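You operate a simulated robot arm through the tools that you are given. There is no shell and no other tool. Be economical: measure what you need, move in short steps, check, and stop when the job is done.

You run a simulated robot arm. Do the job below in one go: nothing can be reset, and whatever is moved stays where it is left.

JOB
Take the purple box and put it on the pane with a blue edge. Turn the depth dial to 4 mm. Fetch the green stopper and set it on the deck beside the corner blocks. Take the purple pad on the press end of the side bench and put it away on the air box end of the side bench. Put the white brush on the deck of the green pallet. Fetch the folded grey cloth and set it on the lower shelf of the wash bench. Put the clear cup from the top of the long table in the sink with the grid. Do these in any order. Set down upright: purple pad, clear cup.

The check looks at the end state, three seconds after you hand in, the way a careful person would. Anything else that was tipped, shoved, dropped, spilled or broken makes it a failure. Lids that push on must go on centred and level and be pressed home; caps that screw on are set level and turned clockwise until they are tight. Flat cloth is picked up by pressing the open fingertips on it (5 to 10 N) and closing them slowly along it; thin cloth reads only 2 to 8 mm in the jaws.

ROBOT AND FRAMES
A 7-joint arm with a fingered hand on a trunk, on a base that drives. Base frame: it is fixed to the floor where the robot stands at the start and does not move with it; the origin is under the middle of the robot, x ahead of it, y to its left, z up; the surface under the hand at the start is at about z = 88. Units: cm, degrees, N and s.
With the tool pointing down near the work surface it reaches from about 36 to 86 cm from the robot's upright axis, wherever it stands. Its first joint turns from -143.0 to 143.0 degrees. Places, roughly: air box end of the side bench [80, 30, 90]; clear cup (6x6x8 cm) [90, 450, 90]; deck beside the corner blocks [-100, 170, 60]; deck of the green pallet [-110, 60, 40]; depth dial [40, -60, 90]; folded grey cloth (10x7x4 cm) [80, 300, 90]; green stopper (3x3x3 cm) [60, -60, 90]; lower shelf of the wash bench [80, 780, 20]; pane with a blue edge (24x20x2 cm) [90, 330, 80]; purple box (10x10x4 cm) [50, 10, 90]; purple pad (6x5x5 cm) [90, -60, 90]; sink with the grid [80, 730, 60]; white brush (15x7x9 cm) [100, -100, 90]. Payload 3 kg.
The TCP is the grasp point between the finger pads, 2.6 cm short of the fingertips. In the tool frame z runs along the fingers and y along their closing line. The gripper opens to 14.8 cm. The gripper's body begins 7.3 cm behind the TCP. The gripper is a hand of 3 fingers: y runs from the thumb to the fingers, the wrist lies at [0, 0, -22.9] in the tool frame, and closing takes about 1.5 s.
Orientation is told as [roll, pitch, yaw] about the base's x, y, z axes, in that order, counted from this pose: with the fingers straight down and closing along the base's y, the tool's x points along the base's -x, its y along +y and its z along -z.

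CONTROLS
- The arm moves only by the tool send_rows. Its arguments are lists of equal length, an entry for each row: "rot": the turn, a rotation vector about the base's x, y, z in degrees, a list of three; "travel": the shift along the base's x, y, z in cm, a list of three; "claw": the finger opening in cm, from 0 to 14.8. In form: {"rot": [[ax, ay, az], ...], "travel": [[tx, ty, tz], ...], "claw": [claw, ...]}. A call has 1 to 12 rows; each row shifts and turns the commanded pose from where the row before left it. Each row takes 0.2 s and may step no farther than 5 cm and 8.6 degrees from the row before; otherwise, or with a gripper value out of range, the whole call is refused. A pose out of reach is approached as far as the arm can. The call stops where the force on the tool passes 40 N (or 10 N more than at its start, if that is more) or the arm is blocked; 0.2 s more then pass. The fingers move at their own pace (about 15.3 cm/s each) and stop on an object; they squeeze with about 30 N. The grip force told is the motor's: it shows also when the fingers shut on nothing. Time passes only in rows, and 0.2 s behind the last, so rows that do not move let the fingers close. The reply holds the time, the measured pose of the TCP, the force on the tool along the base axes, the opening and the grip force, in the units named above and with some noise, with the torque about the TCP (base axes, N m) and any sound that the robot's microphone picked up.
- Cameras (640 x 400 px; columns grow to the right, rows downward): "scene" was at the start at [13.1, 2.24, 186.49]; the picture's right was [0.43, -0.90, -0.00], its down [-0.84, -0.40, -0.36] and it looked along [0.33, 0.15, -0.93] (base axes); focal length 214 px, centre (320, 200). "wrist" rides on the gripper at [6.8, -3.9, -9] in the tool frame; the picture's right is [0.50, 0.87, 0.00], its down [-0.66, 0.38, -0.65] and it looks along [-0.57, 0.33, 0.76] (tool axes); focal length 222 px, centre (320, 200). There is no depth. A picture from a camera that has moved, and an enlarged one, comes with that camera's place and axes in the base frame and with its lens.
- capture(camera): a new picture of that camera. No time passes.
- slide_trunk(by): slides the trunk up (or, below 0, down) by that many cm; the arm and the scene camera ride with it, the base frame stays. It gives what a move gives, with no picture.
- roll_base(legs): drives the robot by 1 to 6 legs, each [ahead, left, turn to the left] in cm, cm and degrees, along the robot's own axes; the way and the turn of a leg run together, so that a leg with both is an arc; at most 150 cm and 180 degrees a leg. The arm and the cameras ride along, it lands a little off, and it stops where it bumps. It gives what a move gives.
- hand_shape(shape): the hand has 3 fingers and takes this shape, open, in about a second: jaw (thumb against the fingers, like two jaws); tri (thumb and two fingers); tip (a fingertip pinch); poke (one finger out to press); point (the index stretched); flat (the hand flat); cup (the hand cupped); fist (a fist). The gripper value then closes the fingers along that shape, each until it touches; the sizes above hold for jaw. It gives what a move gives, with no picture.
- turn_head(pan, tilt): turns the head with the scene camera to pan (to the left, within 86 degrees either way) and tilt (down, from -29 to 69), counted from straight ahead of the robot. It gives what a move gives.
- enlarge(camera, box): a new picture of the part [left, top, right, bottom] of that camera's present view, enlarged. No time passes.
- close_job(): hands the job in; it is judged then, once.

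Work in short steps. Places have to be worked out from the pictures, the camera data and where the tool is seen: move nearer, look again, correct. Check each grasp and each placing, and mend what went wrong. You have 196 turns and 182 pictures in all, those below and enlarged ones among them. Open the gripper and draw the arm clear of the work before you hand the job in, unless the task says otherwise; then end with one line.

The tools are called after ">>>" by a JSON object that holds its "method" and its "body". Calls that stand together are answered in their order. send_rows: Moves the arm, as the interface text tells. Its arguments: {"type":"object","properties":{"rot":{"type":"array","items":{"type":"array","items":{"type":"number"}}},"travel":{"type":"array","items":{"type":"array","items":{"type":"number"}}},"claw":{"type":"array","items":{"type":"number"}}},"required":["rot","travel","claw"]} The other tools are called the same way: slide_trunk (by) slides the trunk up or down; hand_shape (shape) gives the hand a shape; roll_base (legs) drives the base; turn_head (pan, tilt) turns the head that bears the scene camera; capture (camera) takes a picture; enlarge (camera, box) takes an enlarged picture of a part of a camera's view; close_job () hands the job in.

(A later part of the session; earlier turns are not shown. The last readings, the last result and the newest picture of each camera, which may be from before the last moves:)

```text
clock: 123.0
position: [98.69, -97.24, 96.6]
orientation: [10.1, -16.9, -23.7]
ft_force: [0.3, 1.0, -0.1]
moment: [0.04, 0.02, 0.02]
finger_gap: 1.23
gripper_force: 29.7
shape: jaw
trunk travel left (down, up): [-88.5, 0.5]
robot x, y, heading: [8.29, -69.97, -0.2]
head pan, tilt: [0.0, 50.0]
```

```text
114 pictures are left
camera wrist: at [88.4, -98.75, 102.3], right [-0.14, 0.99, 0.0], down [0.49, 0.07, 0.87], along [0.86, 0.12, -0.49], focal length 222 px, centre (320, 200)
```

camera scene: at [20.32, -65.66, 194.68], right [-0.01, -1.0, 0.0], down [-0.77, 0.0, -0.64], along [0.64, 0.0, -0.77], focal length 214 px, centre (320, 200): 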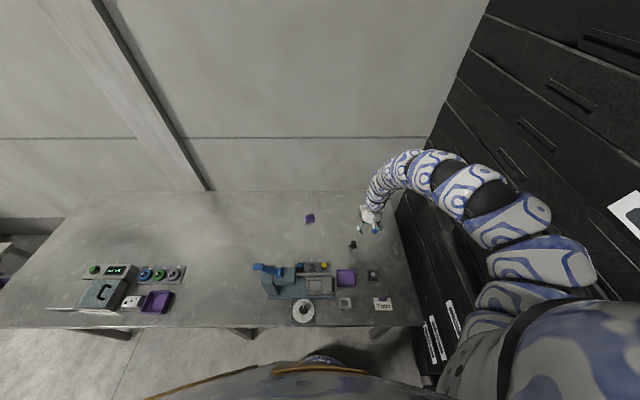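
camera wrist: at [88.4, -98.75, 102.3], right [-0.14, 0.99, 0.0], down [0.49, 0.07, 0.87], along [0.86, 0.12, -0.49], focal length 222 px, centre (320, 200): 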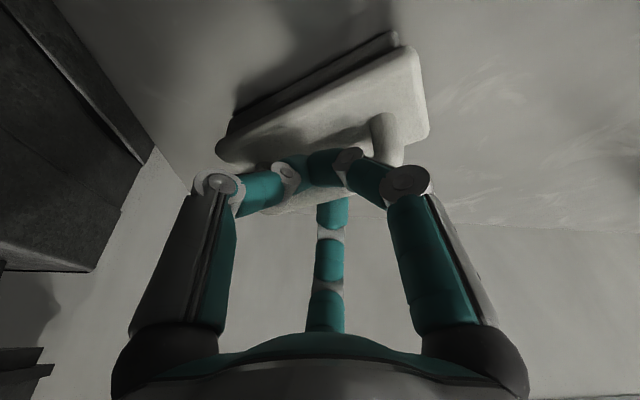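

It yawed a little while being gripped, but is held (gap 1.23). Lift gently 5 cm and check.

>>> {"method": "send_rows", "body": {"rot": [[0, 0, 0], [0, 0, 0], [0, 0, 0], [0, 0, 0]], "travel": [[0, 0, 1], [0, 0, 2], [0, 0, 3], [0, 0, 3]], "claw": [0.8, 0.8, 0.8, 0.8]}}

>>> {"method": "capture", "body": {"camera": "wrist"}}

>>> {"method": "enlarge", "body": {"camera": "scene", "box": [300, 150, 440, 250]}}

```text
clock: 124.0
position: [98.73, -97.46, 105.56]
orientation: [10.2, -16.8, -23.6]
ft_force: [0.1, 0.4, -2.5]
moment: [0.01, 0.01, 0.01]
finger_gap: 1.2
gripper_force: 30.5
shape: jaw
trunk travel left (down, up): [-88.5, 0.5]
robot x, y, heading: [8.55, -69.45, -0.2]
head pan, tilt: [0.0, 50.0]
```

```text
113 pictures are left
camera wrist: at [88.33, -98.84, 111.31], right [-0.14, 0.99, 0.0], down [0.49, 0.07, 0.87], along [0.86, 0.12, -0.49], focal length 222 px, centre (320, 200)
```

wrist: 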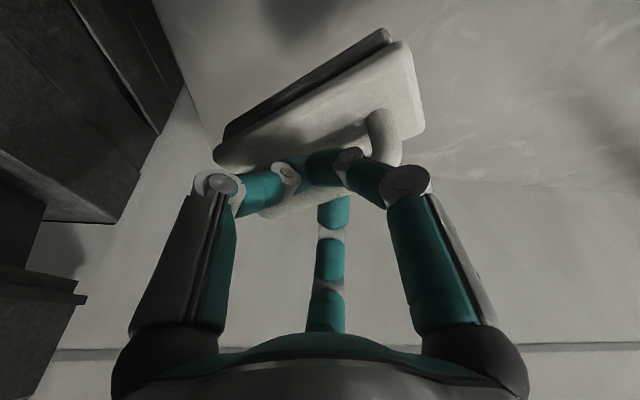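

```text
4.00 times, centred on (370, 200) of scene
camera zoom: at [24.19, -69.74, 194.69], right [-0.01, -1.0, 0.0], down [-0.77, 0.0, -0.64], along [0.64, 0.0, -0.77], focal length 858 px, centre (120, 200)
```

zoom: 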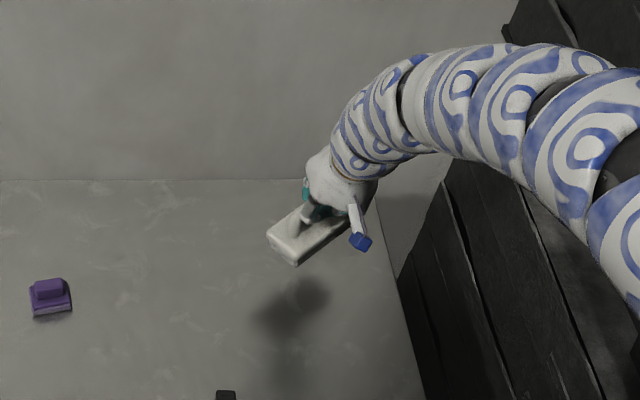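

Brush held level. Raise 4 more, then back off from the bench.

>>> {"method": "send_rows", "body": {"rot": [[0, 0, 0], [0, 0, 0]], "travel": [[0, 0, 2.5], [0, 0, 2.5]], "claw": [0.8, 0.8]}}

>>> {"method": "roll_base", "body": {"legs": [[-60, 0, 0]]}}

>>> {"method": "capture", "body": {"camera": "scene"}}

```text
clock: 124.6
position: [98.7, -97.31, 110.56]
orientation: [10.3, -16.9, -23.6]
ft_force: [-0.5, -0.2, -1.4]
moment: [-0.01, 0.05, 0.02]
finger_gap: 1.19
gripper_force: 30.4
shape: jaw
trunk travel left (down, up): [-88.5, 0.5]
robot x, y, heading: [8.6, -69.68, -0.1]
head pan, tilt: [0.0, 50.0]
```

```text
clock: 128.0
position: [39.0, -96.7, 110.44]
orientation: [10.2, -16.9, -23.5]
ft_force: [-0.9, -0.1, -2.2]
moment: [-0.02, 0.05, 0.0]
finger_gap: 1.2
gripper_force: 29.9
shape: jaw
trunk travel left (down, up): [-88.5, 0.5]
robot x, y, heading: [-51.43, -69.02, -0.2]
head pan, tilt: [0.0, 50.0]
```

```text
111 pictures are left
camera scene: at [-35.53, -69.39, 194.69], right [0.0, -1.0, 0.0], down [-0.77, 0.0, -0.64], along [0.64, 0.0, -0.77], focal length 214 px, centre (320, 200)
```

scene: 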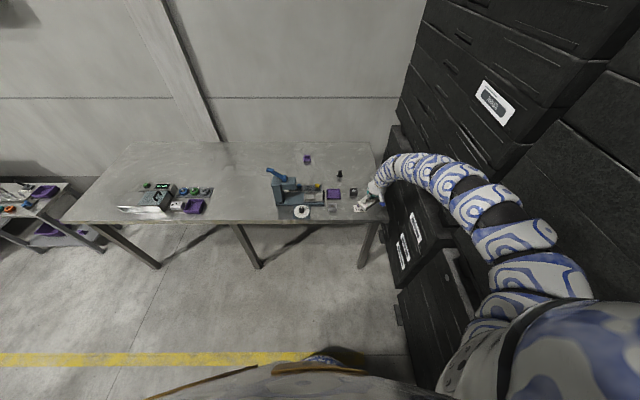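

Next the green pallet. Back 15, turn left 90, move right 50, ahead 105, turn left 90 — keeping the brush clear of everything.

>>> {"method": "roll_base", "body": {"legs": [[-15, 0, 0], [0, 0, 90], [0, -50, 0], [105, 0, 0], [0, 0, 90]]}}

>>> {"method": "turn_head", "body": {"pan": 0, "tilt": 60}}

>>> {"method": "capture", "body": {"camera": "scene"}}

>>> {"method": "capture", "body": {"camera": "wrist"}}

```text
clock: 144.6
position: [-107.68, 63.85, 110.49]
orientation: [10.2, -16.9, 157.0]
ft_force: [0.2, 0.3, -2.0]
moment: [0.0, -0.03, 0.0]
finger_gap: 1.2
gripper_force: 30.4
shape: jaw
trunk travel left (down, up): [-88.5, 0.5]
robot x, y, heading: [-17.08, 37.09, -179.9]
head pan, tilt: [0.0, 50.0]
```

```text
clock: 145.3
position: [-107.62, 63.82, 110.47]
orientation: [10.3, -16.9, 157.0]
ft_force: [0.3, 0.3, -2.1]
moment: [0.03, -0.01, 0.03]
finger_gap: 1.19
gripper_force: 29.7
shape: jaw
trunk travel left (down, up): [-88.5, 0.5]
robot x, y, heading: [-16.85, 37.52, -179.7]
head pan, tilt: [0.0, 60.0]
```

```text
110 pictures are left
camera scene: at [-31.88, 36.82, 193.43], right [-0.01, 1.0, 0.0], down [0.87, 0.0, -0.5], along [-0.5, 0.0, -0.87], focal length 214 px, centre (320, 200)
```

scene: 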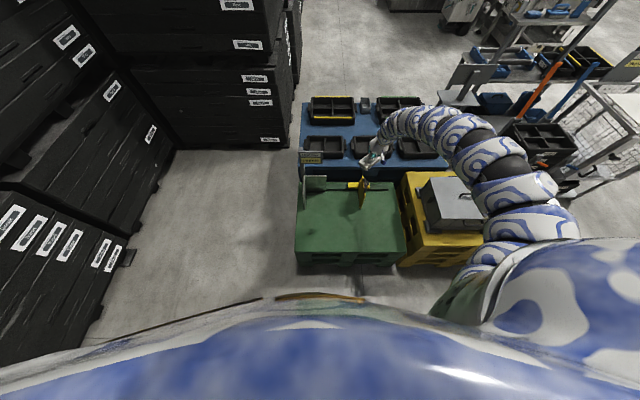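

```text
109 pictures are left
camera wrist: at [-97.43, 65.43, 116.29], right [0.15, -0.99, 0.0], down [-0.49, -0.07, 0.87], along [-0.86, -0.13, -0.49], focal length 222 px, centre (320, 200)
```

wrist: 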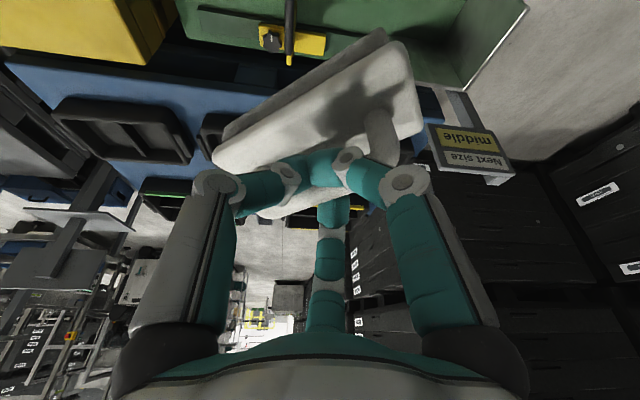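

Green deck appears at z≈48; the free front area is around (−90,48). I back 10 cm, move the hand there, and level the tool (untilt) before lowering.

>>> {"method": "roll_base", "body": {"legs": [[-10, 0, 0]]}}

>>> {"method": "send_rows", "body": {"rot": [[0, 0, 0], [0, 0, 0], [0, 0, 0], [0, 0, 0]], "travel": [[1.5, -4, 0], [1.5, -4, 0], [1.5, -3.5, 0], [1.5, -3, 0]], "claw": [0.8, 0.8, 0.8, 0.8]}}

>>> {"method": "slide_trunk", "body": {"by": -30}}

>>> {"method": "send_rows", "body": {"rot": [[0, -5, 0], [0, -5, 0], [0, -5, 0], [0, -5, 0], [0, 0, 0]], "travel": [[0, 0, 0], [0, 0, 0], [0, 0, 0], [0, 0, 0], [0, 0, 0]], "claw": [0.8, 0.8, 0.8, 0.8, 0.8]}}

>>> {"method": "capture", "body": {"camera": "wrist"}}

>>> {"method": "capture", "body": {"camera": "scene"}}

```text
clock: 146.5
position: [-97.55, 63.81, 110.63]
orientation: [10.3, -16.9, 157.1]
ft_force: [0.7, 0.6, -2.0]
moment: [-0.03, 0.02, 0.01]
finger_gap: 1.19
gripper_force: 30.2
shape: jaw
trunk travel left (down, up): [-88.5, 0.5]
robot x, y, heading: [-7.21, 36.84, -179.5]
head pan, tilt: [0.0, 60.0]
```

```text
clock: 147.5
position: [-91.84, 49.46, 110.33]
orientation: [10.1, -16.9, 157.0]
ft_force: [0.1, 0.0, -2.4]
moment: [0.02, -0.03, 0.01]
finger_gap: 1.16
gripper_force: 29.9
shape: jaw
out of reach, approached as far as the arm can: row 4
trunk travel left (down, up): [-88.5, 0.5]
robot x, y, heading: [-6.81, 37.19, -179.9]
head pan, tilt: [0.0, 60.0]
```

```text
clock: 150.5
position: [-91.98, 49.35, 80.44]
orientation: [10.2, -16.9, 157.1]
ft_force: [0.1, 0.0, -1.7]
moment: [-0.02, -0.02, -0.01]
finger_gap: 1.18
gripper_force: 29.4
shape: jaw
trunk travel left (down, up): [-58.5, 30.5]
robot x, y, heading: [-7.15, 36.96, -179.5]
head pan, tilt: [0.0, 60.0]
```

```text
clock: 151.7
position: [-91.75, 49.34, 80.2]
orientation: [2.5, 1.7, 158.1]
ft_force: [0.4, 0.1, -2.4]
moment: [-0.01, 0.0, 0.03]
finger_gap: 1.12
gripper_force: 30.0
shape: jaw
trunk travel left (down, up): [-58.5, 30.5]
robot x, y, heading: [-7.0, 36.57, -179.5]
head pan, tilt: [0.0, 60.0]
```

```text
108 pictures are left
camera wrist: at [-84.27, 51.01, 89.23], right [0.14, -0.99, 0.05], down [-0.76, -0.07, 0.65], along [-0.64, -0.13, -0.76], focal length 222 px, centre (320, 200)
```

wrist: 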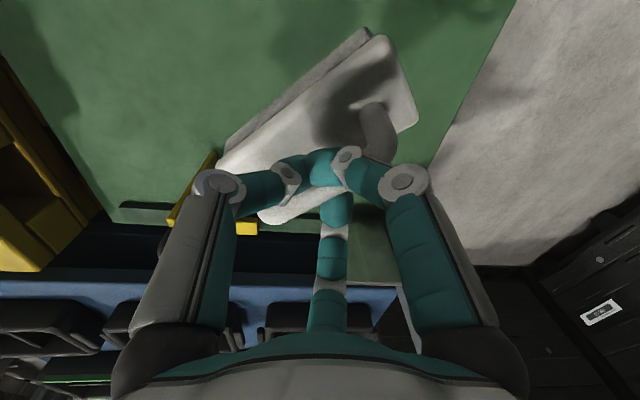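

```text
107 pictures are left
camera scene: at [-21.76, 36.85, 163.43], right [-0.01, 1.0, 0.0], down [0.87, 0.01, -0.5], along [-0.5, 0.0, -0.87], focal length 214 px, centre (320, 200)
```

scene: 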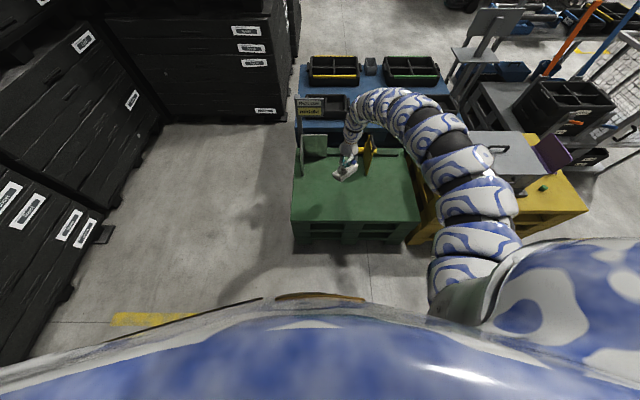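

Leveling the tool tilted the brush, since it was gripped at tilt; I restore the tilt, then lower.

>>> {"method": "send_rows", "body": {"rot": [[0, 5, 0], [0, 5, 0], [0, 5, 0], [0, 5, 0], [0, 0, 0], [0, 0, 0], [0, 0, 0]], "travel": [[0, 0, 0], [0, 0, 0], [0, 0, 0], [0, 0, 0], [0.5, 0, -4], [0.5, 0, -4], [0, 0, -4]], "claw": [0.8, 0.8, 0.8, 0.8, 0.8, 0.8, 0.8]}}

>>> {"method": "capture", "body": {"camera": "wrist"}}

>>> {"method": "enlarge", "body": {"camera": "scene", "box": [270, 80, 450, 250]}}

```text
clock: 153.3
position: [-90.89, 49.45, 68.25]
orientation: [10.3, -16.8, 156.9]
ft_force: [-0.1, -0.1, -1.0]
moment: [-0.04, -0.04, -0.02]
finger_gap: 1.1
gripper_force: 29.9
shape: jaw
trunk travel left (down, up): [-58.5, 30.5]
robot x, y, heading: [-7.32, 37.28, -179.7]
head pan, tilt: [0.0, 60.0]
```

```text
106 pictures are left
camera wrist: at [-80.56, 51.06, 73.98], right [0.15, -0.99, 0.0], down [-0.49, -0.07, 0.87], along [-0.86, -0.13, -0.49], focal length 222 px, centre (320, 200)
```

wrist: 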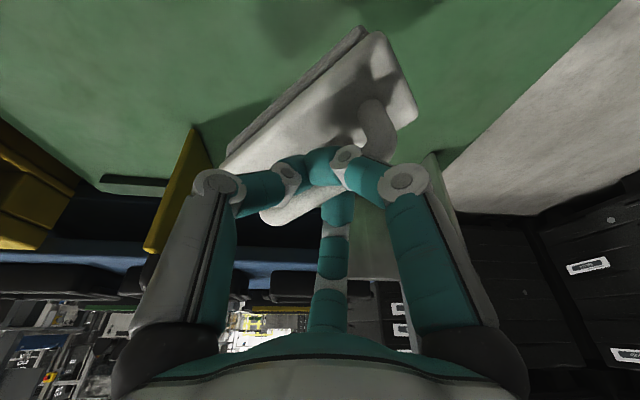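

```text
2.35 times, centred on (360, 165) of scene
camera zoom: at [-21.8, 36.89, 163.42], right [-0.01, 1.0, 0.0], down [0.87, 0.0, -0.5], along [-0.5, 0.0, -0.87], focal length 505 px, centre (226, 282)
```

zoom: 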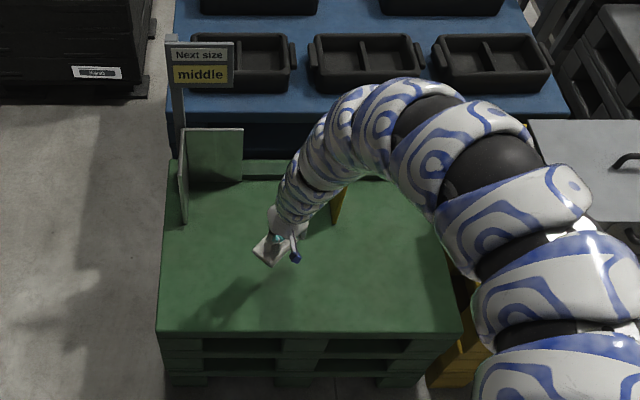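

Some more clearance from the yellow stand: shift +4 x, −3 y, and lower 7.

>>> {"method": "send_rows", "body": {"rot": [[0, 0, 0], [0, 0, 0], [0, 0, 0]], "travel": [[3, -3, 0], [1, 0, -3.5], [0, 0, -3.5]], "claw": [0.8, 0.8, 0.8]}}

>>> {"method": "capture", "body": {"camera": "wrist"}}

```text
clock: 154.1
position: [-86.93, 46.41, 61.13]
orientation: [10.2, -16.8, 156.9]
ft_force: [0.0, -0.1, -1.3]
moment: [0.0, -0.04, -0.02]
finger_gap: 1.1
gripper_force: 30.2
shape: jaw
trunk travel left (down, up): [-58.5, 30.5]
robot x, y, heading: [-7.03, 37.57, -179.5]
head pan, tilt: [0.0, 60.0]
```

```text
104 pictures are left
camera wrist: at [-76.64, 47.99, 66.91], right [0.15, -0.99, 0.0], down [-0.49, -0.07, 0.87], along [-0.86, -0.13, -0.49], focal length 222 px, centre (320, 200)
```

wrist: 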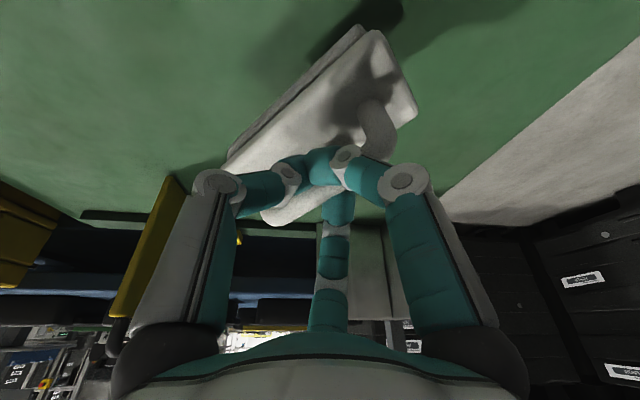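

Shadow is closing in. Shift −3 in x (away from the front edge) and lower in small steps to contact.

>>> {"method": "send_rows", "body": {"rot": [[0, 0, 0], [0, 0, 0], [0, 0, 0], [0, 0, 0], [0, 0, 0], [0, 0, 0], [0, 0, 0]], "travel": [[-3, 0, 0], [0, 0, -1], [0, 0, -0.7], [0, 0, -0.7], [0, 0, -0.6], [0, 0, -0.6], [0, 0, -0.6]], "claw": [0.8, 0.8, 0.8, 0.8, 0.8, 0.8, 0.8]}}

>>> {"method": "capture", "body": {"camera": "wrist"}}

```text
clock: 155.7
position: [-90.09, 46.48, 57.1]
orientation: [10.2, -16.8, 157.1]
ft_force: [-0.5, 0.1, -1.0]
moment: [-0.05, -0.03, -0.03]
finger_gap: 1.02
gripper_force: 30.3
shape: jaw
trunk travel left (down, up): [-58.5, 30.5]
robot x, y, heading: [-6.78, 37.0, -179.8]
head pan, tilt: [0.0, 60.0]
```

```text
103 pictures are left
camera wrist: at [-79.69, 47.98, 62.87], right [0.15, -0.99, 0.0], down [-0.49, -0.07, 0.87], along [-0.86, -0.13, -0.49], focal length 222 px, centre (320, 200)
```

wrist: 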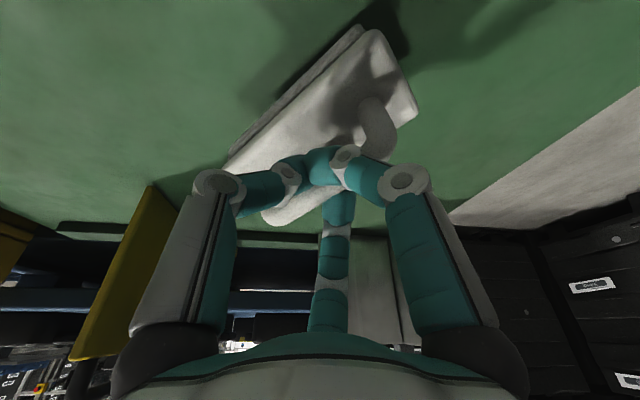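

>>> {"method": "send_rows", "body": {"rot": [[0, 0, 0], [0, 0, 0], [0, 0, 0], [0, 0, 0], [0, 0, 0]], "travel": [[0, 0, -0.7], [0, 0, -0.6], [0, 0, -0.6], [0, 0, -0.6], [0, 0, -0.6]], "claw": [0.8, 0.8, 0.8, 0.8, 0.8]}}

>>> {"method": "capture", "body": {"camera": "wrist"}}

```text
clock: 156.9
position: [-89.98, 46.36, 54.19]
orientation: [10.1, -17.0, 157.1]
ft_force: [-1.5, 2.0, 7.5]
moment: [-0.21, -0.2, 0.02]
finger_gap: 1.05
gripper_force: 29.9
shape: jaw
trunk travel left (down, up): [-58.5, 30.5]
robot x, y, heading: [-7.3, 37.04, -179.6]
head pan, tilt: [0.0, 60.0]
```

```text
102 pictures are left
camera wrist: at [-79.67, 47.98, 59.91], right [0.15, -0.99, 0.0], down [-0.49, -0.07, 0.87], along [-0.86, -0.13, -0.49], focal length 222 px, centre (320, 200)
```

wrist: 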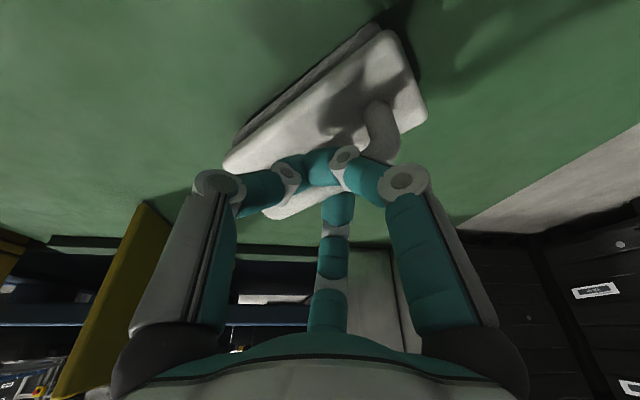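

Contact begins; press 0.4 more so it seats, then release and lift along the tool axis.

>>> {"method": "send_rows", "body": {"rot": [[0, 0, 0], [0, 0, 0], [0, 0, 0], [0, 0, 0], [0, 0, 0]], "travel": [[0, 0, -0.3], [0, 0, -0.2], [0, 0, 0], [0, 0, 0], [0, 0, 0]], "claw": [0.8, 1.5, 3, 5, 7]}}

>>> {"method": "capture", "body": {"camera": "wrist"}}

```text
clock: 158.1
position: [-89.8, 46.3, 53.39]
orientation: [10.2, -16.9, 157.0]
ft_force: [-0.7, 0.0, 0.0]
moment: [-0.03, 0.01, -0.01]
finger_gap: 6.92
gripper_force: 0.1
shape: jaw
trunk travel left (down, up): [-58.5, 30.5]
robot x, y, heading: [-7.12, 37.04, -179.5]
head pan, tilt: [0.0, 60.0]
```

```text
101 pictures are left
camera wrist: at [-79.64, 47.95, 59.31], right [0.15, -0.99, 0.0], down [-0.49, -0.07, 0.87], along [-0.86, -0.13, -0.49], focal length 222 px, centre (320, 200)
```

wrist: 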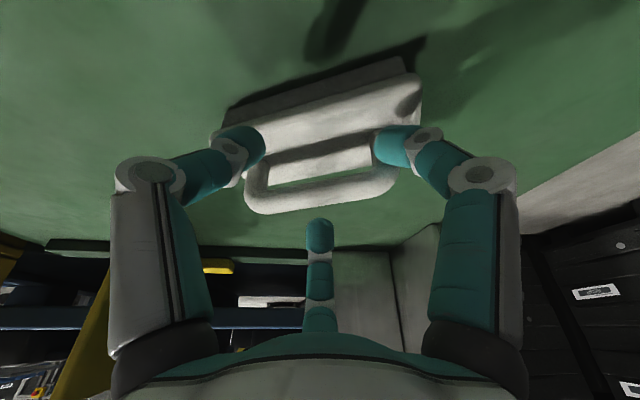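

Brush stands upright on the deck. Open wider and retreat along the tool axis.

>>> {"method": "send_rows", "body": {"rot": [[0, 0, 0], [0, 0, 0], [0, 0, 0], [0, 0, 0], [0, 0, 0]], "travel": [[0, 0, 0], [0.7, 0.1, 1.9], [1.5, 0.2, 4], [1.5, 0.2, 4], [1.5, 0.2, 4]], "claw": [9.5, 9.5, 9.5, 9.5, 9.5]}}

>>> {"method": "capture", "body": {"camera": "wrist"}}

```text
clock: 159.5
position: [-90.27, 50.06, 68.55]
orientation: [11.7, -16.9, 146.8]
ft_force: [-0.1, 0.0, -0.6]
moment: [0.03, -0.01, -0.01]
finger_gap: 9.5
gripper_force: 0.1
shape: jaw
trunk travel left (down, up): [-58.5, 30.5]
robot x, y, heading: [-6.73, 36.87, -179.9]
head pan, tilt: [0.0, 60.0]
stopped in row 5: the arm was blocked; the commanded pose is now the measured one
```

```text
100 pictures are left
camera wrist: at [-79.78, 50.04, 74.05], right [-0.02, -1.0, 0.02], down [-0.48, 0.03, 0.88], along [-0.88, 0.01, -0.48], focal length 222 px, centre (320, 200)
```

wrist: 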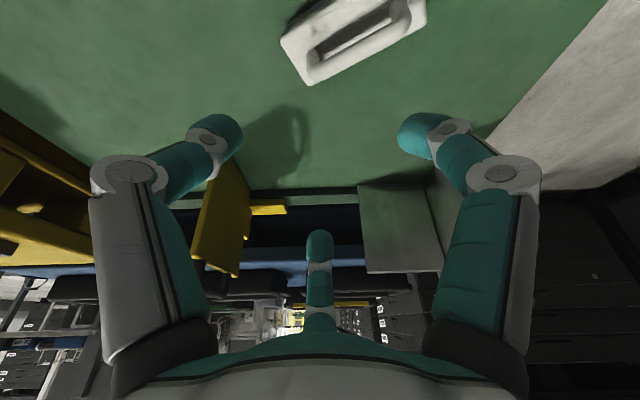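

The arm reports being blocked; check the surroundings before anything else.

>>> {"method": "capture", "body": {"camera": "scene"}}

>>> {"method": "turn_head", "body": {"pan": -35, "tilt": 55}}

>>> {"method": "capture", "body": {"camera": "scene"}}

```text
99 pictures are left
camera scene: at [-21.8, 36.8, 163.42], right [-0.01, 1.0, 0.0], down [0.87, 0.01, -0.5], along [-0.5, 0.0, -0.87], focal length 214 px, centre (320, 200)
```

scene: 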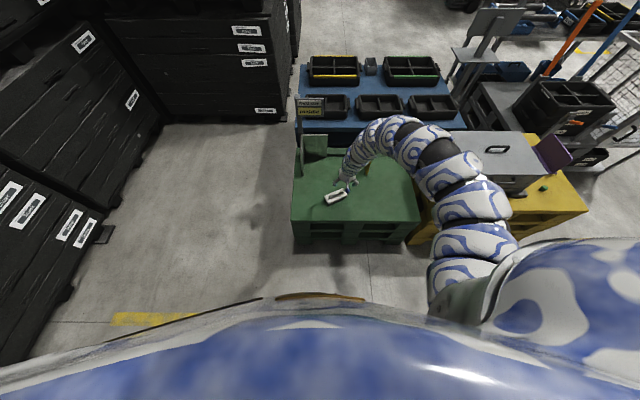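

```text
clock: 160.5
position: [-90.23, 50.09, 68.33]
orientation: [11.7, -16.9, 146.8]
ft_force: [-0.6, 1.1, -0.3]
moment: [-0.02, 0.02, 0.0]
finger_gap: 9.49
gripper_force: 0.0
shape: jaw
trunk travel left (down, up): [-58.5, 30.5]
robot x, y, heading: [-7.17, 37.39, -179.5]
head pan, tilt: [-35.0, 55.0]
```

```text
98 pictures are left
camera scene: at [-21.03, 40.96, 164.03], right [0.57, 0.82, 0.0], down [0.67, -0.46, -0.57], along [-0.47, 0.33, -0.82], focal length 214 px, centre (320, 200)
```

scene: 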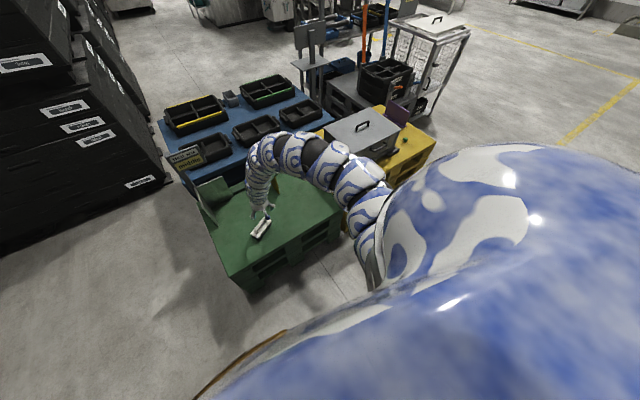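

Nothing was disturbed; likely only an arm-configuration swing. The brush is upright on the green deck. Raise the trunk fully.

>>> {"method": "slide_trunk", "body": {"by": 30}}

>>> {"method": "send_rows", "body": {"rot": [[0, -5, 0], [0, -5, 0], [0, -5, 0], [0, -3, 0]], "travel": [[0, 0, 2], [0, 0, 2], [0, 0, 1], [0, 0, 0]], "claw": [8, 8, 8, 8]}}

```text
clock: 163.5
position: [-90.24, 50.13, 98.42]
orientation: [11.8, -16.9, 146.8]
ft_force: [-0.7, 0.3, 0.2]
moment: [0.03, 0.0, -0.01]
finger_gap: 9.49
gripper_force: 0.0
shape: jaw
trunk travel left (down, up): [-88.5, 0.5]
robot x, y, heading: [-7.16, 36.85, -179.5]
head pan, tilt: [-35.0, 55.0]
```

```text
clock: 164.5
position: [-90.18, 50.11, 103.5]
orientation: [2.0, -1.5, 148.3]
ft_force: [-0.5, 0.7, -0.3]
moment: [0.0, 0.03, -0.02]
finger_gap: 8.03
gripper_force: 0.2
shape: jaw
trunk travel left (down, up): [-88.5, 0.5]
robot x, y, heading: [-6.69, 37.24, -179.5]
head pan, tilt: [-35.0, 55.0]
```

Now to the pad at (92.5,−59). Route: sidestep, forward a bit, turn 180°, then approach the bench left of the press and slide right behind it.

>>> {"method": "roll_base", "body": {"legs": [[0, 57, 0], [36, 0, 0], [0, 0, 90], [0, 0, 90], [0, 17, 0]]}}

>>> {"method": "turn_head", "body": {"pan": 0, "tilt": 50}}

>>> {"method": "capture", "body": {"camera": "scene"}}

```text
clock: 178.3
position: [40.43, -17.41, 103.55]
orientation: [2.1, -1.7, -32.4]
ft_force: [0.3, -0.4, 0.1]
moment: [-0.02, 0.01, 0.0]
finger_gap: 8.04
gripper_force: 0.1
shape: jaw
trunk travel left (down, up): [-88.5, 0.5]
robot x, y, heading: [-42.6, -3.91, -0.5]
head pan, tilt: [-35.0, 55.0]
```

```text
clock: 179.4
position: [40.45, -17.6, 103.57]
orientation: [2.1, -1.8, -32.3]
ft_force: [0.4, 0.0, -0.5]
moment: [-0.01, 0.01, -0.04]
finger_gap: 8.04
gripper_force: 0.0
shape: jaw
trunk travel left (down, up): [-88.5, 0.5]
robot x, y, heading: [-42.36, -3.08, -0.3]
head pan, tilt: [0.0, 50.0]
```

```text
97 pictures are left
camera scene: at [-26.72, -3.69, 194.68], right [-0.01, -1.0, 0.0], down [-0.77, 0.0, -0.64], along [0.64, 0.0, -0.77], focal length 214 px, centre (320, 200)
```

scene: 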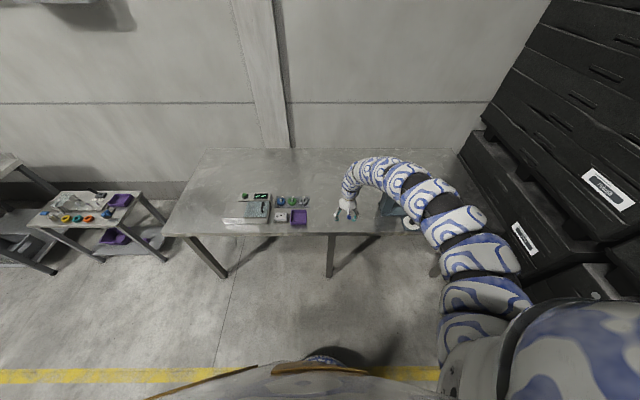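

Drive ahead 50, then right 43 to bring the hand over the pad.

>>> {"method": "roll_base", "body": {"legs": [[50, 0, 0], [0, -43, 0]]}}

>>> {"method": "capture", "body": {"camera": "wrist"}}

>>> {"method": "capture", "body": {"camera": "scene"}}

```text
clock: 184.5
position: [90.71, -60.4, 103.51]
orientation: [2.1, -1.8, -32.3]
ft_force: [-0.4, 0.4, 0.0]
moment: [0.0, 0.03, 0.0]
finger_gap: 8.04
gripper_force: 0.2
shape: jaw
trunk travel left (down, up): [-88.5, 0.5]
robot x, y, heading: [7.57, -46.24, -0.2]
head pan, tilt: [0.0, 50.0]
```

```text
96 pictures are left
camera wrist: at [82.49, -60.25, 112.05], right [0.04, 1.0, 0.02], down [0.73, -0.04, 0.69], along [0.69, -0.01, -0.73], focal length 222 px, centre (320, 200)
```

wrist: 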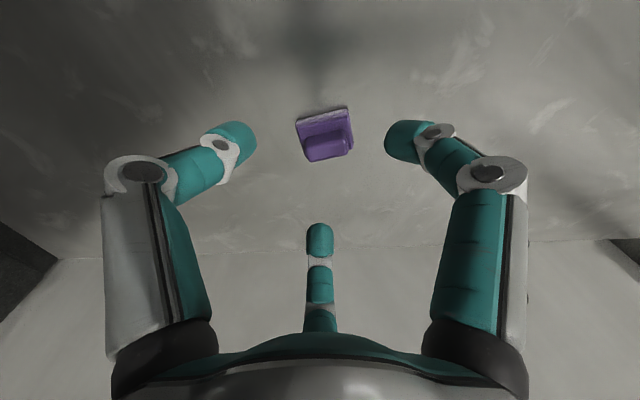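

```text
95 pictures are left
camera scene: at [23.44, -46.76, 194.68], right [0.0, -1.0, 0.0], down [-0.77, 0.0, -0.64], along [0.64, 0.0, -0.77], focal length 214 px, centre (320, 200)
```

scene: 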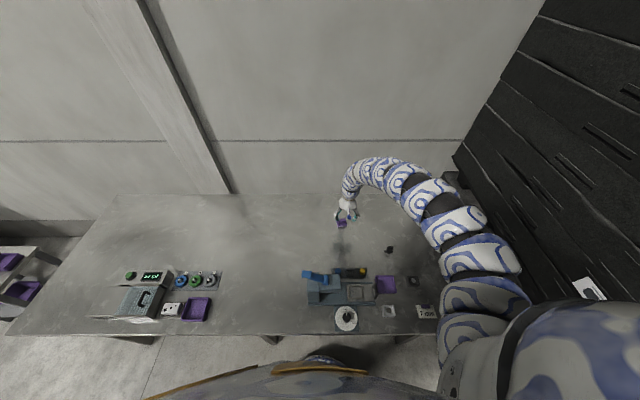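

>>> {"method": "enlarge", "body": {"camera": "wrist", "box": [260, 80, 388, 180]}}

```text
4.00 times, centred on (324, 130) of wrist
camera zoom: at [82.49, -60.25, 112.05], right [0.04, 1.0, 0.02], down [0.73, -0.04, 0.69], along [0.69, -0.01, -0.73], focal length 888 px, centre (304, 480)
```

zoom: 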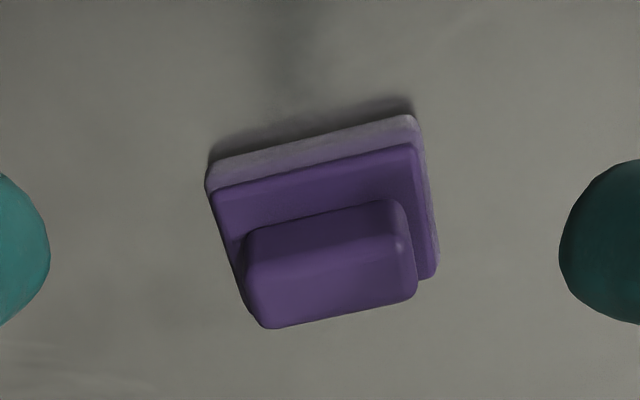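

Pad has a block handle (≈4.4×2 cm, normal at ≈12° from x), centre ≈(93.1,−59.6). I square the tool, yaw to −78 so the thumb opposes the two fingers across the handle, and centre over it.

>>> {"method": "roll_base", "body": {"legs": [[2.5, 0, 0]]}}

>>> {"method": "send_rows", "body": {"rot": [[-0.8, 2.6, 0], [0, 0, -7.6], [0, 0, -7.6], [0, 0, -7.6], [0, 0, -7.6], [0, 0, -7.6], [0, 0, -7.6]], "travel": [[0, 0.4, 0], [0, 0.4, 0], [0, 0, 0], [0, 0, 0], [0, 0, 0], [0, 0, 0], [0, 0, 0]], "claw": [7, 7, 7, 7, 7, 7, 7]}}

>>> {"method": "capture", "body": {"camera": "wrist"}}

```text
clock: 185.3
position: [93.41, -60.37, 103.36]
orientation: [2.0, -1.6, -32.1]
ft_force: [-0.1, 0.2, -0.2]
moment: [0.03, 0.02, -0.02]
finger_gap: 8.03
gripper_force: 0.0
shape: jaw
trunk travel left (down, up): [-88.5, 0.5]
robot x, y, heading: [10.36, -46.48, -0.3]
head pan, tilt: [0.0, 50.0]
```

```text
clock: 186.9
position: [93.06, -59.67, 103.37]
orientation: [-0.1, 0.1, -77.8]
ft_force: [0.7, -0.6, -0.4]
moment: [0.0, -0.01, -0.03]
finger_gap: 7.02
gripper_force: 0.0
shape: jaw
trunk travel left (down, up): [-88.5, 0.5]
robot x, y, heading: [10.2, -46.35, 0.0]
head pan, tilt: [0.0, 50.0]
```

```text
93 pictures are left
camera wrist: at [87.84, -53.77, 112.4], right [0.74, 0.67, 0.0], down [0.51, -0.56, 0.65], along [0.44, -0.48, -0.76], focal length 222 px, centre (320, 200)
```

wrist: 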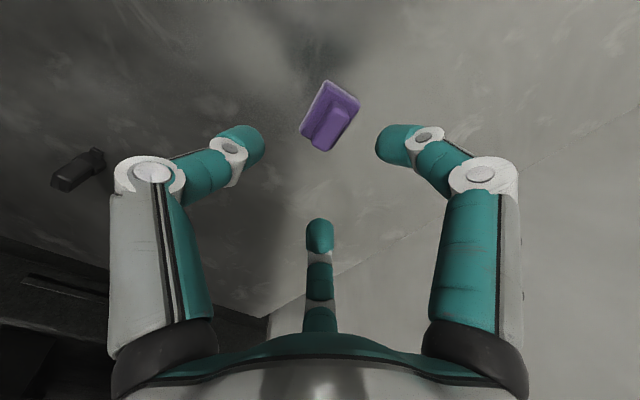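

Shift (+0.5,+0.5) and descend to z≈96.5 to re-check.

>>> {"method": "send_rows", "body": {"rot": [[0, 0, 0], [0, 0, 0], [0, 0, 0]], "travel": [[0.5, 0.5, -2], [0, 0, -2.5], [0, 0, -2.5]], "claw": [6.5, 6, 6]}}

>>> {"method": "enlarge", "body": {"camera": "wrist", "box": [220, 90, 420, 250]}}

```text
clock: 187.8
position: [93.81, -59.22, 96.45]
orientation: [0.1, 0.0, -77.8]
ft_force: [-0.3, 1.0, -0.5]
moment: [-0.01, -0.03, 0.02]
finger_gap: 6.04
gripper_force: 0.2
shape: jaw
trunk travel left (down, up): [-88.5, 0.5]
robot x, y, heading: [10.32, -46.32, -0.4]
head pan, tilt: [0.0, 50.0]
```

```text
2.50 times, centred on (320, 170) of wrist
camera zoom: at [88.49, -53.38, 105.41], right [0.74, 0.67, 0.0], down [0.51, -0.56, 0.65], along [0.44, -0.48, -0.76], focal length 555 px, centre (320, 275)
```

zoom: 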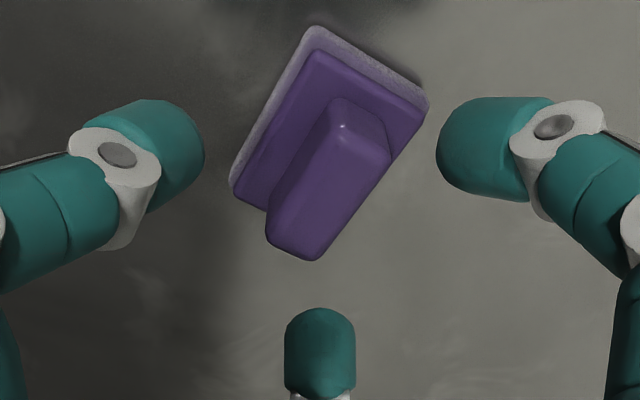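

Well aligned. Shift +0.3 y, descend to ≈93.6 and close on the handle.

>>> {"method": "send_rows", "body": {"rot": [[0, 0, 0], [0, 0, 0], [0, 0, 0], [0, 0, 0], [0, 0, 0], [0, 0, 0], [0, 0, 0]], "travel": [[0, 0.3, -1.4], [0, 0, -1.4], [0, 0, 0], [0, 0, 0], [0, 0, 0], [0, 0, 0], [0, 0, 0]], "claw": [5, 4.5, 3.5, 2.5, 1.5, 1, 1]}}

>>> {"method": "enlarge", "body": {"camera": "wrist", "box": [200, 70, 440, 250]}}

```text
clock: 188.4
position: [94.48, -59.33, 94.72]
orientation: [1.0, -0.2, -78.0]
ft_force: [3.9, -6.9, 29.6]
moment: [-0.62, -0.39, -0.02]
finger_gap: 3.77
gripper_force: 0.0
shape: jaw
trunk travel left (down, up): [-88.5, 0.5]
robot x, y, heading: [10.16, -46.34, -0.4]
head pan, tilt: [0.0, 50.0]
stopped in row 3: the force on the tool passed its limit at 47 N (the readings are from after the stop); the commanded pose is now the measured one
```

```text
2.22 times, centred on (320, 160) of wrist
camera zoom: at [89.11, -53.41, 103.55], right [0.74, 0.67, 0.01], down [0.49, -0.56, 0.66], along [0.45, -0.49, -0.75], focal length 494 px, centre (320, 289)
```

zoom: 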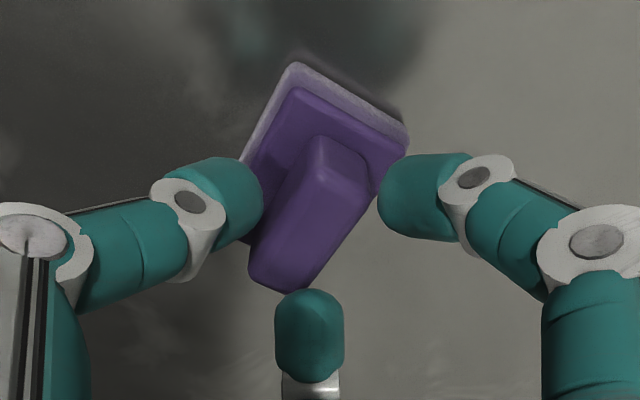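

A finger came down on the handle's end (gap too small while descending). Raise, open to 7.5, and recheck alignment.

>>> {"method": "send_rows", "body": {"rot": [[-1, 0.2, 0], [0, 0, 0], [0, 0, 0]], "travel": [[0, 0, 2], [0, 0, 1], [0, 0, 0]], "claw": [7.5, 7.5, 7.5]}}

>>> {"method": "enlarge", "body": {"camera": "wrist", "box": [200, 70, 440, 250]}}

```text
clock: 189.2
position: [94.25, -59.1, 97.29]
orientation: [0.1, -1.0, -77.9]
ft_force: [0.9, 0.8, 1.0]
moment: [0.0, 0.01, 0.01]
finger_gap: 7.46
gripper_force: 0.0
shape: jaw
trunk travel left (down, up): [-88.5, 0.5]
robot x, y, heading: [10.08, -45.85, -0.1]
head pan, tilt: [0.0, 50.0]
```

```text
2.22 times, centred on (320, 160) of wrist
camera zoom: at [88.96, -53.09, 106.13], right [0.74, 0.67, -0.01], down [0.5, -0.55, 0.67], along [0.44, -0.5, -0.75], focal length 494 px, centre (320, 289)
```

zoom: 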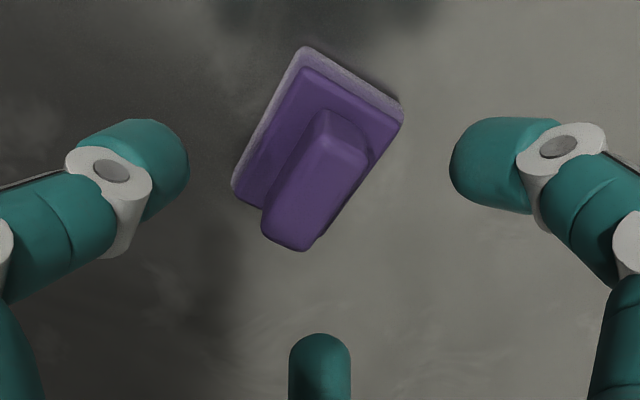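

Recentre (−0.55,+0.3), yaw +5, square up, descend open at 7 to ≈93.7.

>>> {"method": "send_rows", "body": {"rot": [[1, 0.2, 5], [0, 0, 0], [0, 0, 0]], "travel": [[-0.55, 0.3, -1], [0, 0, -1.6], [0, 0, -0.9]], "claw": [7, 7, 7]}}

>>> {"method": "enlarge", "body": {"camera": "wrist", "box": [200, 70, 440, 250]}}

```text
clock: 190.0
position: [93.54, -58.75, 93.77]
orientation: [0.1, 0.0, -72.9]
ft_force: [1.0, 0.2, -0.1]
moment: [0.04, -0.02, 0.0]
finger_gap: 7.04
gripper_force: 0.1
shape: jaw
trunk travel left (down, up): [-88.5, 0.5]
robot x, y, heading: [10.01, -46.32, -0.1]
head pan, tilt: [0.0, 50.0]
```

```text
2.22 times, centred on (320, 160) of wrist
camera zoom: at [87.91, -53.43, 102.71], right [0.68, 0.73, 0.0], down [0.55, -0.52, 0.66], along [0.48, -0.44, -0.76], focal length 494 px, centre (320, 289)
```

zoom: 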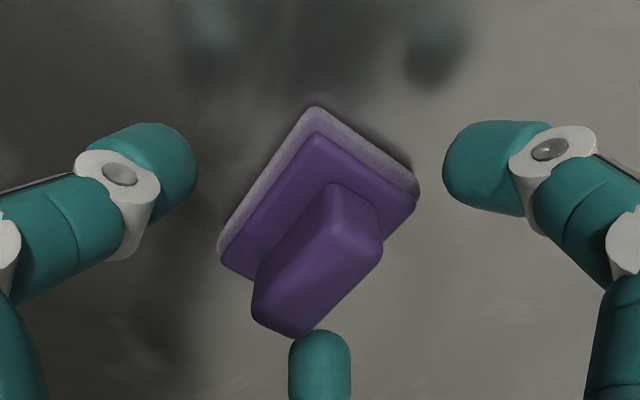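

No contact now. Close slowly.

>>> {"method": "send_rows", "body": {"rot": [[0, 0, 0], [0, 0, 0], [0, 0, 0], [0, 0, 0], [0, 0, 0], [0, 0, 0], [0, 0, 0], [0, 0, 0]], "travel": [[0, 0, 0], [0, 0, 0], [0, 0, 0], [0, 0, 0], [0, 0, 0], [0, 0, 0], [0, 0, 0], [0, 0, 0]], "claw": [6, 5, 4, 3, 2, 1.5, 1.5, 1.5]}}

>>> {"method": "enlarge", "body": {"camera": "wrist", "box": [200, 70, 440, 250]}}

```text
clock: 191.8
position: [93.63, -58.76, 93.76]
orientation: [0.2, 0.0, -73.0]
ft_force: [-0.1, -0.5, -0.8]
moment: [-0.05, 0.0, -0.03]
finger_gap: 1.87
gripper_force: 30.1
shape: jaw
trunk travel left (down, up): [-88.5, 0.5]
robot x, y, heading: [10.22, -46.72, -0.4]
head pan, tilt: [0.0, 50.0]
```

```text
2.22 times, centred on (320, 160) of wrist
camera zoom: at [87.93, -53.42, 102.75], right [0.68, 0.73, 0.0], down [0.55, -0.52, 0.66], along [0.48, -0.44, -0.76], focal length 494 px, centre (320, 289)
```

zoom: 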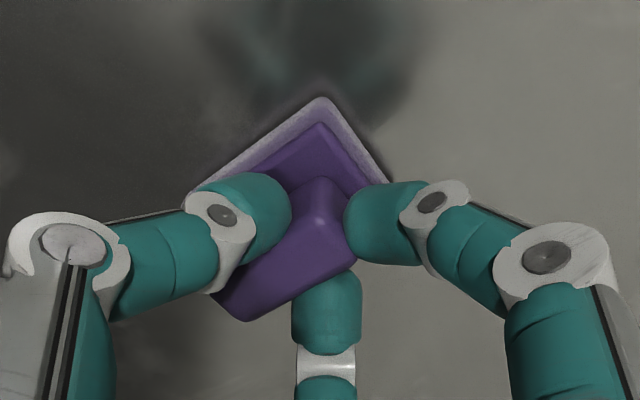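

The handle settled between the three fingers (gap 1.87, 30 N). Lift and check.

>>> {"method": "send_rows", "body": {"rot": [[0, 0, 0], [0, 0, 0], [0, 0, 0], [0, 0, 0]], "travel": [[0, 0, 1], [0, 0, 2], [0, 0, 3.5], [0, 0, 3.5]], "claw": [1.3, 1.3, 1.3, 1.3]}}

>>> {"method": "capture", "body": {"camera": "wrist"}}

```text
clock: 192.8
position: [93.5, -58.72, 103.69]
orientation: [0.1, 0.0, -73.0]
ft_force: [1.2, -0.3, 0.8]
moment: [-0.02, 0.01, 0.01]
finger_gap: 1.86
gripper_force: 29.5
shape: jaw
trunk travel left (down, up): [-88.5, 0.5]
robot x, y, heading: [10.31, -46.86, -0.2]
head pan, tilt: [0.0, 50.0]
```

```text
87 pictures are left
camera wrist: at [87.81, -53.42, 112.71], right [0.68, 0.73, 0.0], down [0.55, -0.52, 0.65], along [0.48, -0.45, -0.76], focal length 222 px, centre (320, 200)
```

wrist: 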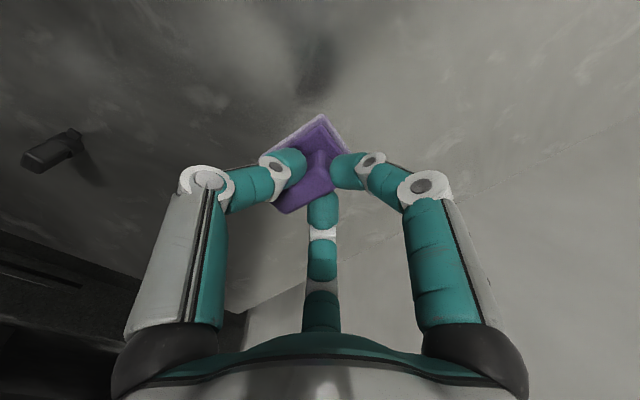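

Held. Slide the base left 87 cm (and 8 back) to the air box end.

>>> {"method": "roll_base", "body": {"legs": [[0, 87, 0], [-6, 0, 0]]}}

>>> {"method": "capture", "body": {"camera": "scene"}}

```text
clock: 197.9
position: [88.11, 28.04, 103.94]
orientation: [0.4, -0.1, -73.1]
ft_force: [-0.1, 1.1, -0.4]
moment: [-0.02, -0.02, 0.03]
finger_gap: 1.85
gripper_force: 29.7
shape: jaw
trunk travel left (down, up): [-88.5, 0.5]
robot x, y, heading: [4.92, 40.51, -0.6]
head pan, tilt: [0.0, 50.0]
```

```text
86 pictures are left
camera scene: at [20.27, 40.51, 194.71], right [-0.01, -1.0, 0.0], down [-0.77, 0.01, -0.64], along [0.64, -0.01, -0.77], focal length 214 px, centre (320, 200)
```

scene: 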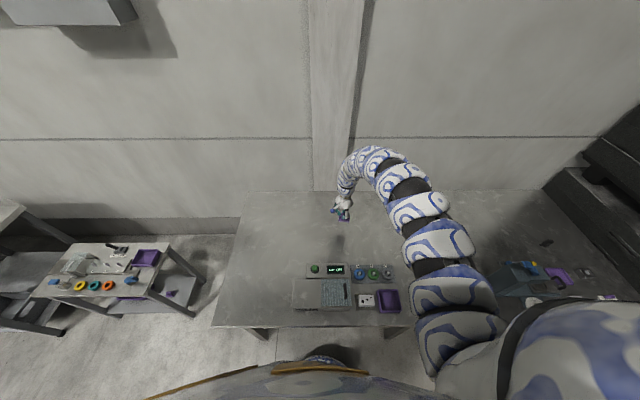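

Over free bench at (88,28). Lower to just above, then to contact.

>>> {"method": "send_rows", "body": {"rot": [[-0.3, 0, 0], [0, 0, 0], [0, 0, 0], [0, 0, 0], [0, 0, 0]], "travel": [[0, 0, -4], [0, 0, -4], [0, 0, -1.6], [0, 0, -0.4], [0, 0, -0.3]], "claw": [1.3, 1.3, 1.3, 1.3, 1.3]}}

```text
clock: 199.2
position: [88.15, 27.91, 93.43]
orientation: [0.3, -0.3, -73.2]
ft_force: [1.1, 1.2, 7.7]
moment: [-0.08, 0.11, 0.01]
finger_gap: 1.89
gripper_force: 30.1
shape: jaw
trunk travel left (down, up): [-88.5, 0.5]
robot x, y, heading: [5.0, 41.01, -0.7]
head pan, tilt: [0.0, 50.0]
```

Contact (7.7 N). Release and lift.

>>> {"method": "send_rows", "body": {"rot": [[0, 0, 0], [0, 0, 0], [0, 0, 0], [0, 0, 0], [0, 0, 0], [0, 0, 0]], "travel": [[0, 0, 0], [0, 0, 0], [0, 0, 0], [0, 0, 2], [0, 0, 4], [0, 0, 4]], "claw": [3, 5, 7, 7, 7, 7]}}

>>> {"method": "capture", "body": {"camera": "wrist"}}

```text
clock: 200.6
position: [88.05, 28.09, 103.6]
orientation: [0.0, -0.3, -73.3]
ft_force: [-1.2, 0.3, 0.5]
moment: [0.0, 0.01, -0.02]
finger_gap: 6.96
gripper_force: 0.1
shape: jaw
trunk travel left (down, up): [-88.5, 0.5]
robot x, y, heading: [5.39, 40.9, -0.5]
head pan, tilt: [0.0, 50.0]
```

```text
85 pictures are left
camera wrist: at [82.39, 33.54, 112.49], right [0.68, 0.73, 0.0], down [0.55, -0.51, 0.66], along [0.48, -0.45, -0.75], focal length 222 px, centre (320, 200)
```

wrist: 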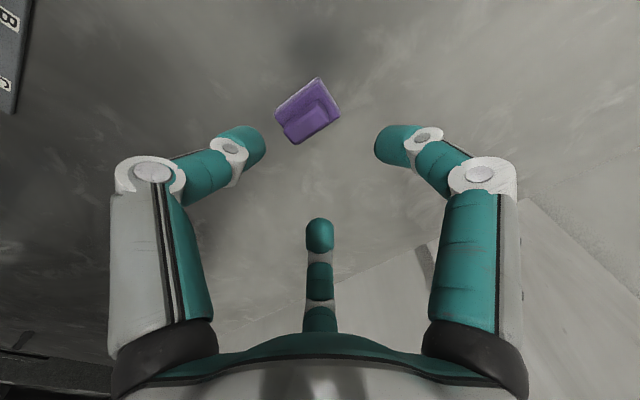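

Pad stands upright at the air box end. Next the purple box: move the base to about (−20,20), keeping the hand high.

>>> {"method": "roll_base", "body": {"legs": [[-26, -20, 0]]}}

>>> {"method": "send_rows", "body": {"rot": [[0, 0, 8], [0, 0, 8], [0, 0, 8], [0, 0, 8], [0, 0, 8], [0, 0, 8], [0, 0, 8], [0, 0, 8], [0, 0, 8]], "travel": [[-2.5, -1, 0], [-2.5, -1, 0], [-2.5, -1, 0], [-2.5, -1, 0], [-2, -1, 0], [-2, -1, 0], [0, -1, 0], [0, 0, 0], [0, 0, 0]], "claw": [6, 6, 6, 6, 6, 6, 6, 6, 6]}}

>>> {"method": "capture", "body": {"camera": "wrist"}}

```text
clock: 202.7
position: [61.86, 8.16, 103.56]
orientation: [0.2, -0.3, -73.3]
ft_force: [-1.1, -0.9, 1.4]
moment: [0.02, 0.0, -0.01]
finger_gap: 6.95
gripper_force: 0.1
shape: jaw
trunk travel left (down, up): [-88.5, 0.5]
robot x, y, heading: [-21.14, 20.8, -0.4]
head pan, tilt: [0.0, 50.0]
```

```text
clock: 204.7
position: [50.39, 1.46, 102.87]
orientation: [0.0, -0.3, -1.3]
ft_force: [0.6, 0.3, 0.1]
moment: [0.0, 0.01, -0.03]
finger_gap: 6.03
gripper_force: 0.1
shape: jaw
out of reach, approached as far as the arm can: row 5, 6
trunk travel left (down, up): [-88.5, 0.5]
robot x, y, heading: [-21.58, 20.91, -0.7]
head pan, tilt: [0.0, 50.0]
```

```text
84 pictures are left
camera wrist: at [43.46, -2.28, 111.75], right [-0.48, 0.88, 0.0], down [0.66, 0.36, 0.66], along [0.58, 0.32, -0.75], focal length 222 px, centre (320, 200)
```

wrist: 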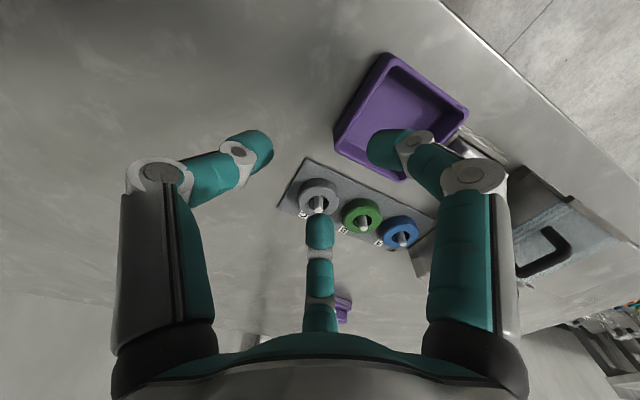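

Tray spans x≈43.5–53, y≈3.5–13, rim z≈92. I'll pinch its −y wall (thumb outside, fingers inside) at (48.3,3.8).

>>> {"method": "send_rows", "body": {"rot": [[0, 0.3, 1.3], [0, 0, 0], [0, 0, 0]], "travel": [[-0.5, 2.2, -3.5], [-1.5, 0.1, -2.5], [0, 0, 0]], "claw": [4.5, 4.5, 4.5]}}

>>> {"method": "capture", "body": {"camera": "wrist"}}

```text
clock: 205.5
position: [48.29, 3.81, 96.8]
orientation: [0.2, 0.0, 0.2]
ft_force: [-0.8, 0.1, 0.0]
moment: [-0.02, 0.01, -0.02]
finger_gap: 4.52
gripper_force: 0.1
shape: jaw
trunk travel left (down, up): [-88.5, 0.5]
robot x, y, heading: [-21.4, 21.34, -0.6]
head pan, tilt: [0.0, 50.0]
```

```text
83 pictures are left
camera wrist: at [41.62, -0.05, 105.81], right [-0.5, 0.87, 0.0], down [0.65, 0.38, 0.65], along [0.57, 0.33, -0.76], focal length 222 px, centre (320, 200)
```

wrist: 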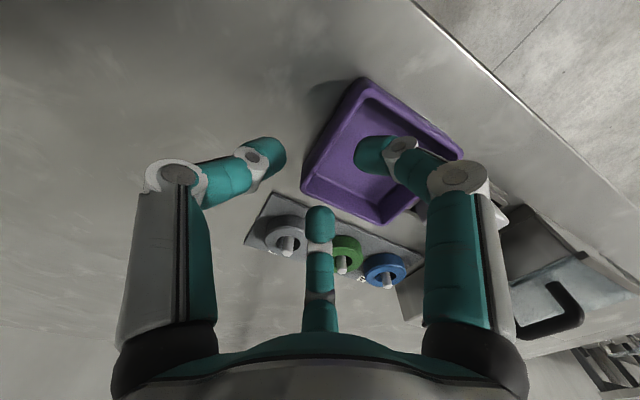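

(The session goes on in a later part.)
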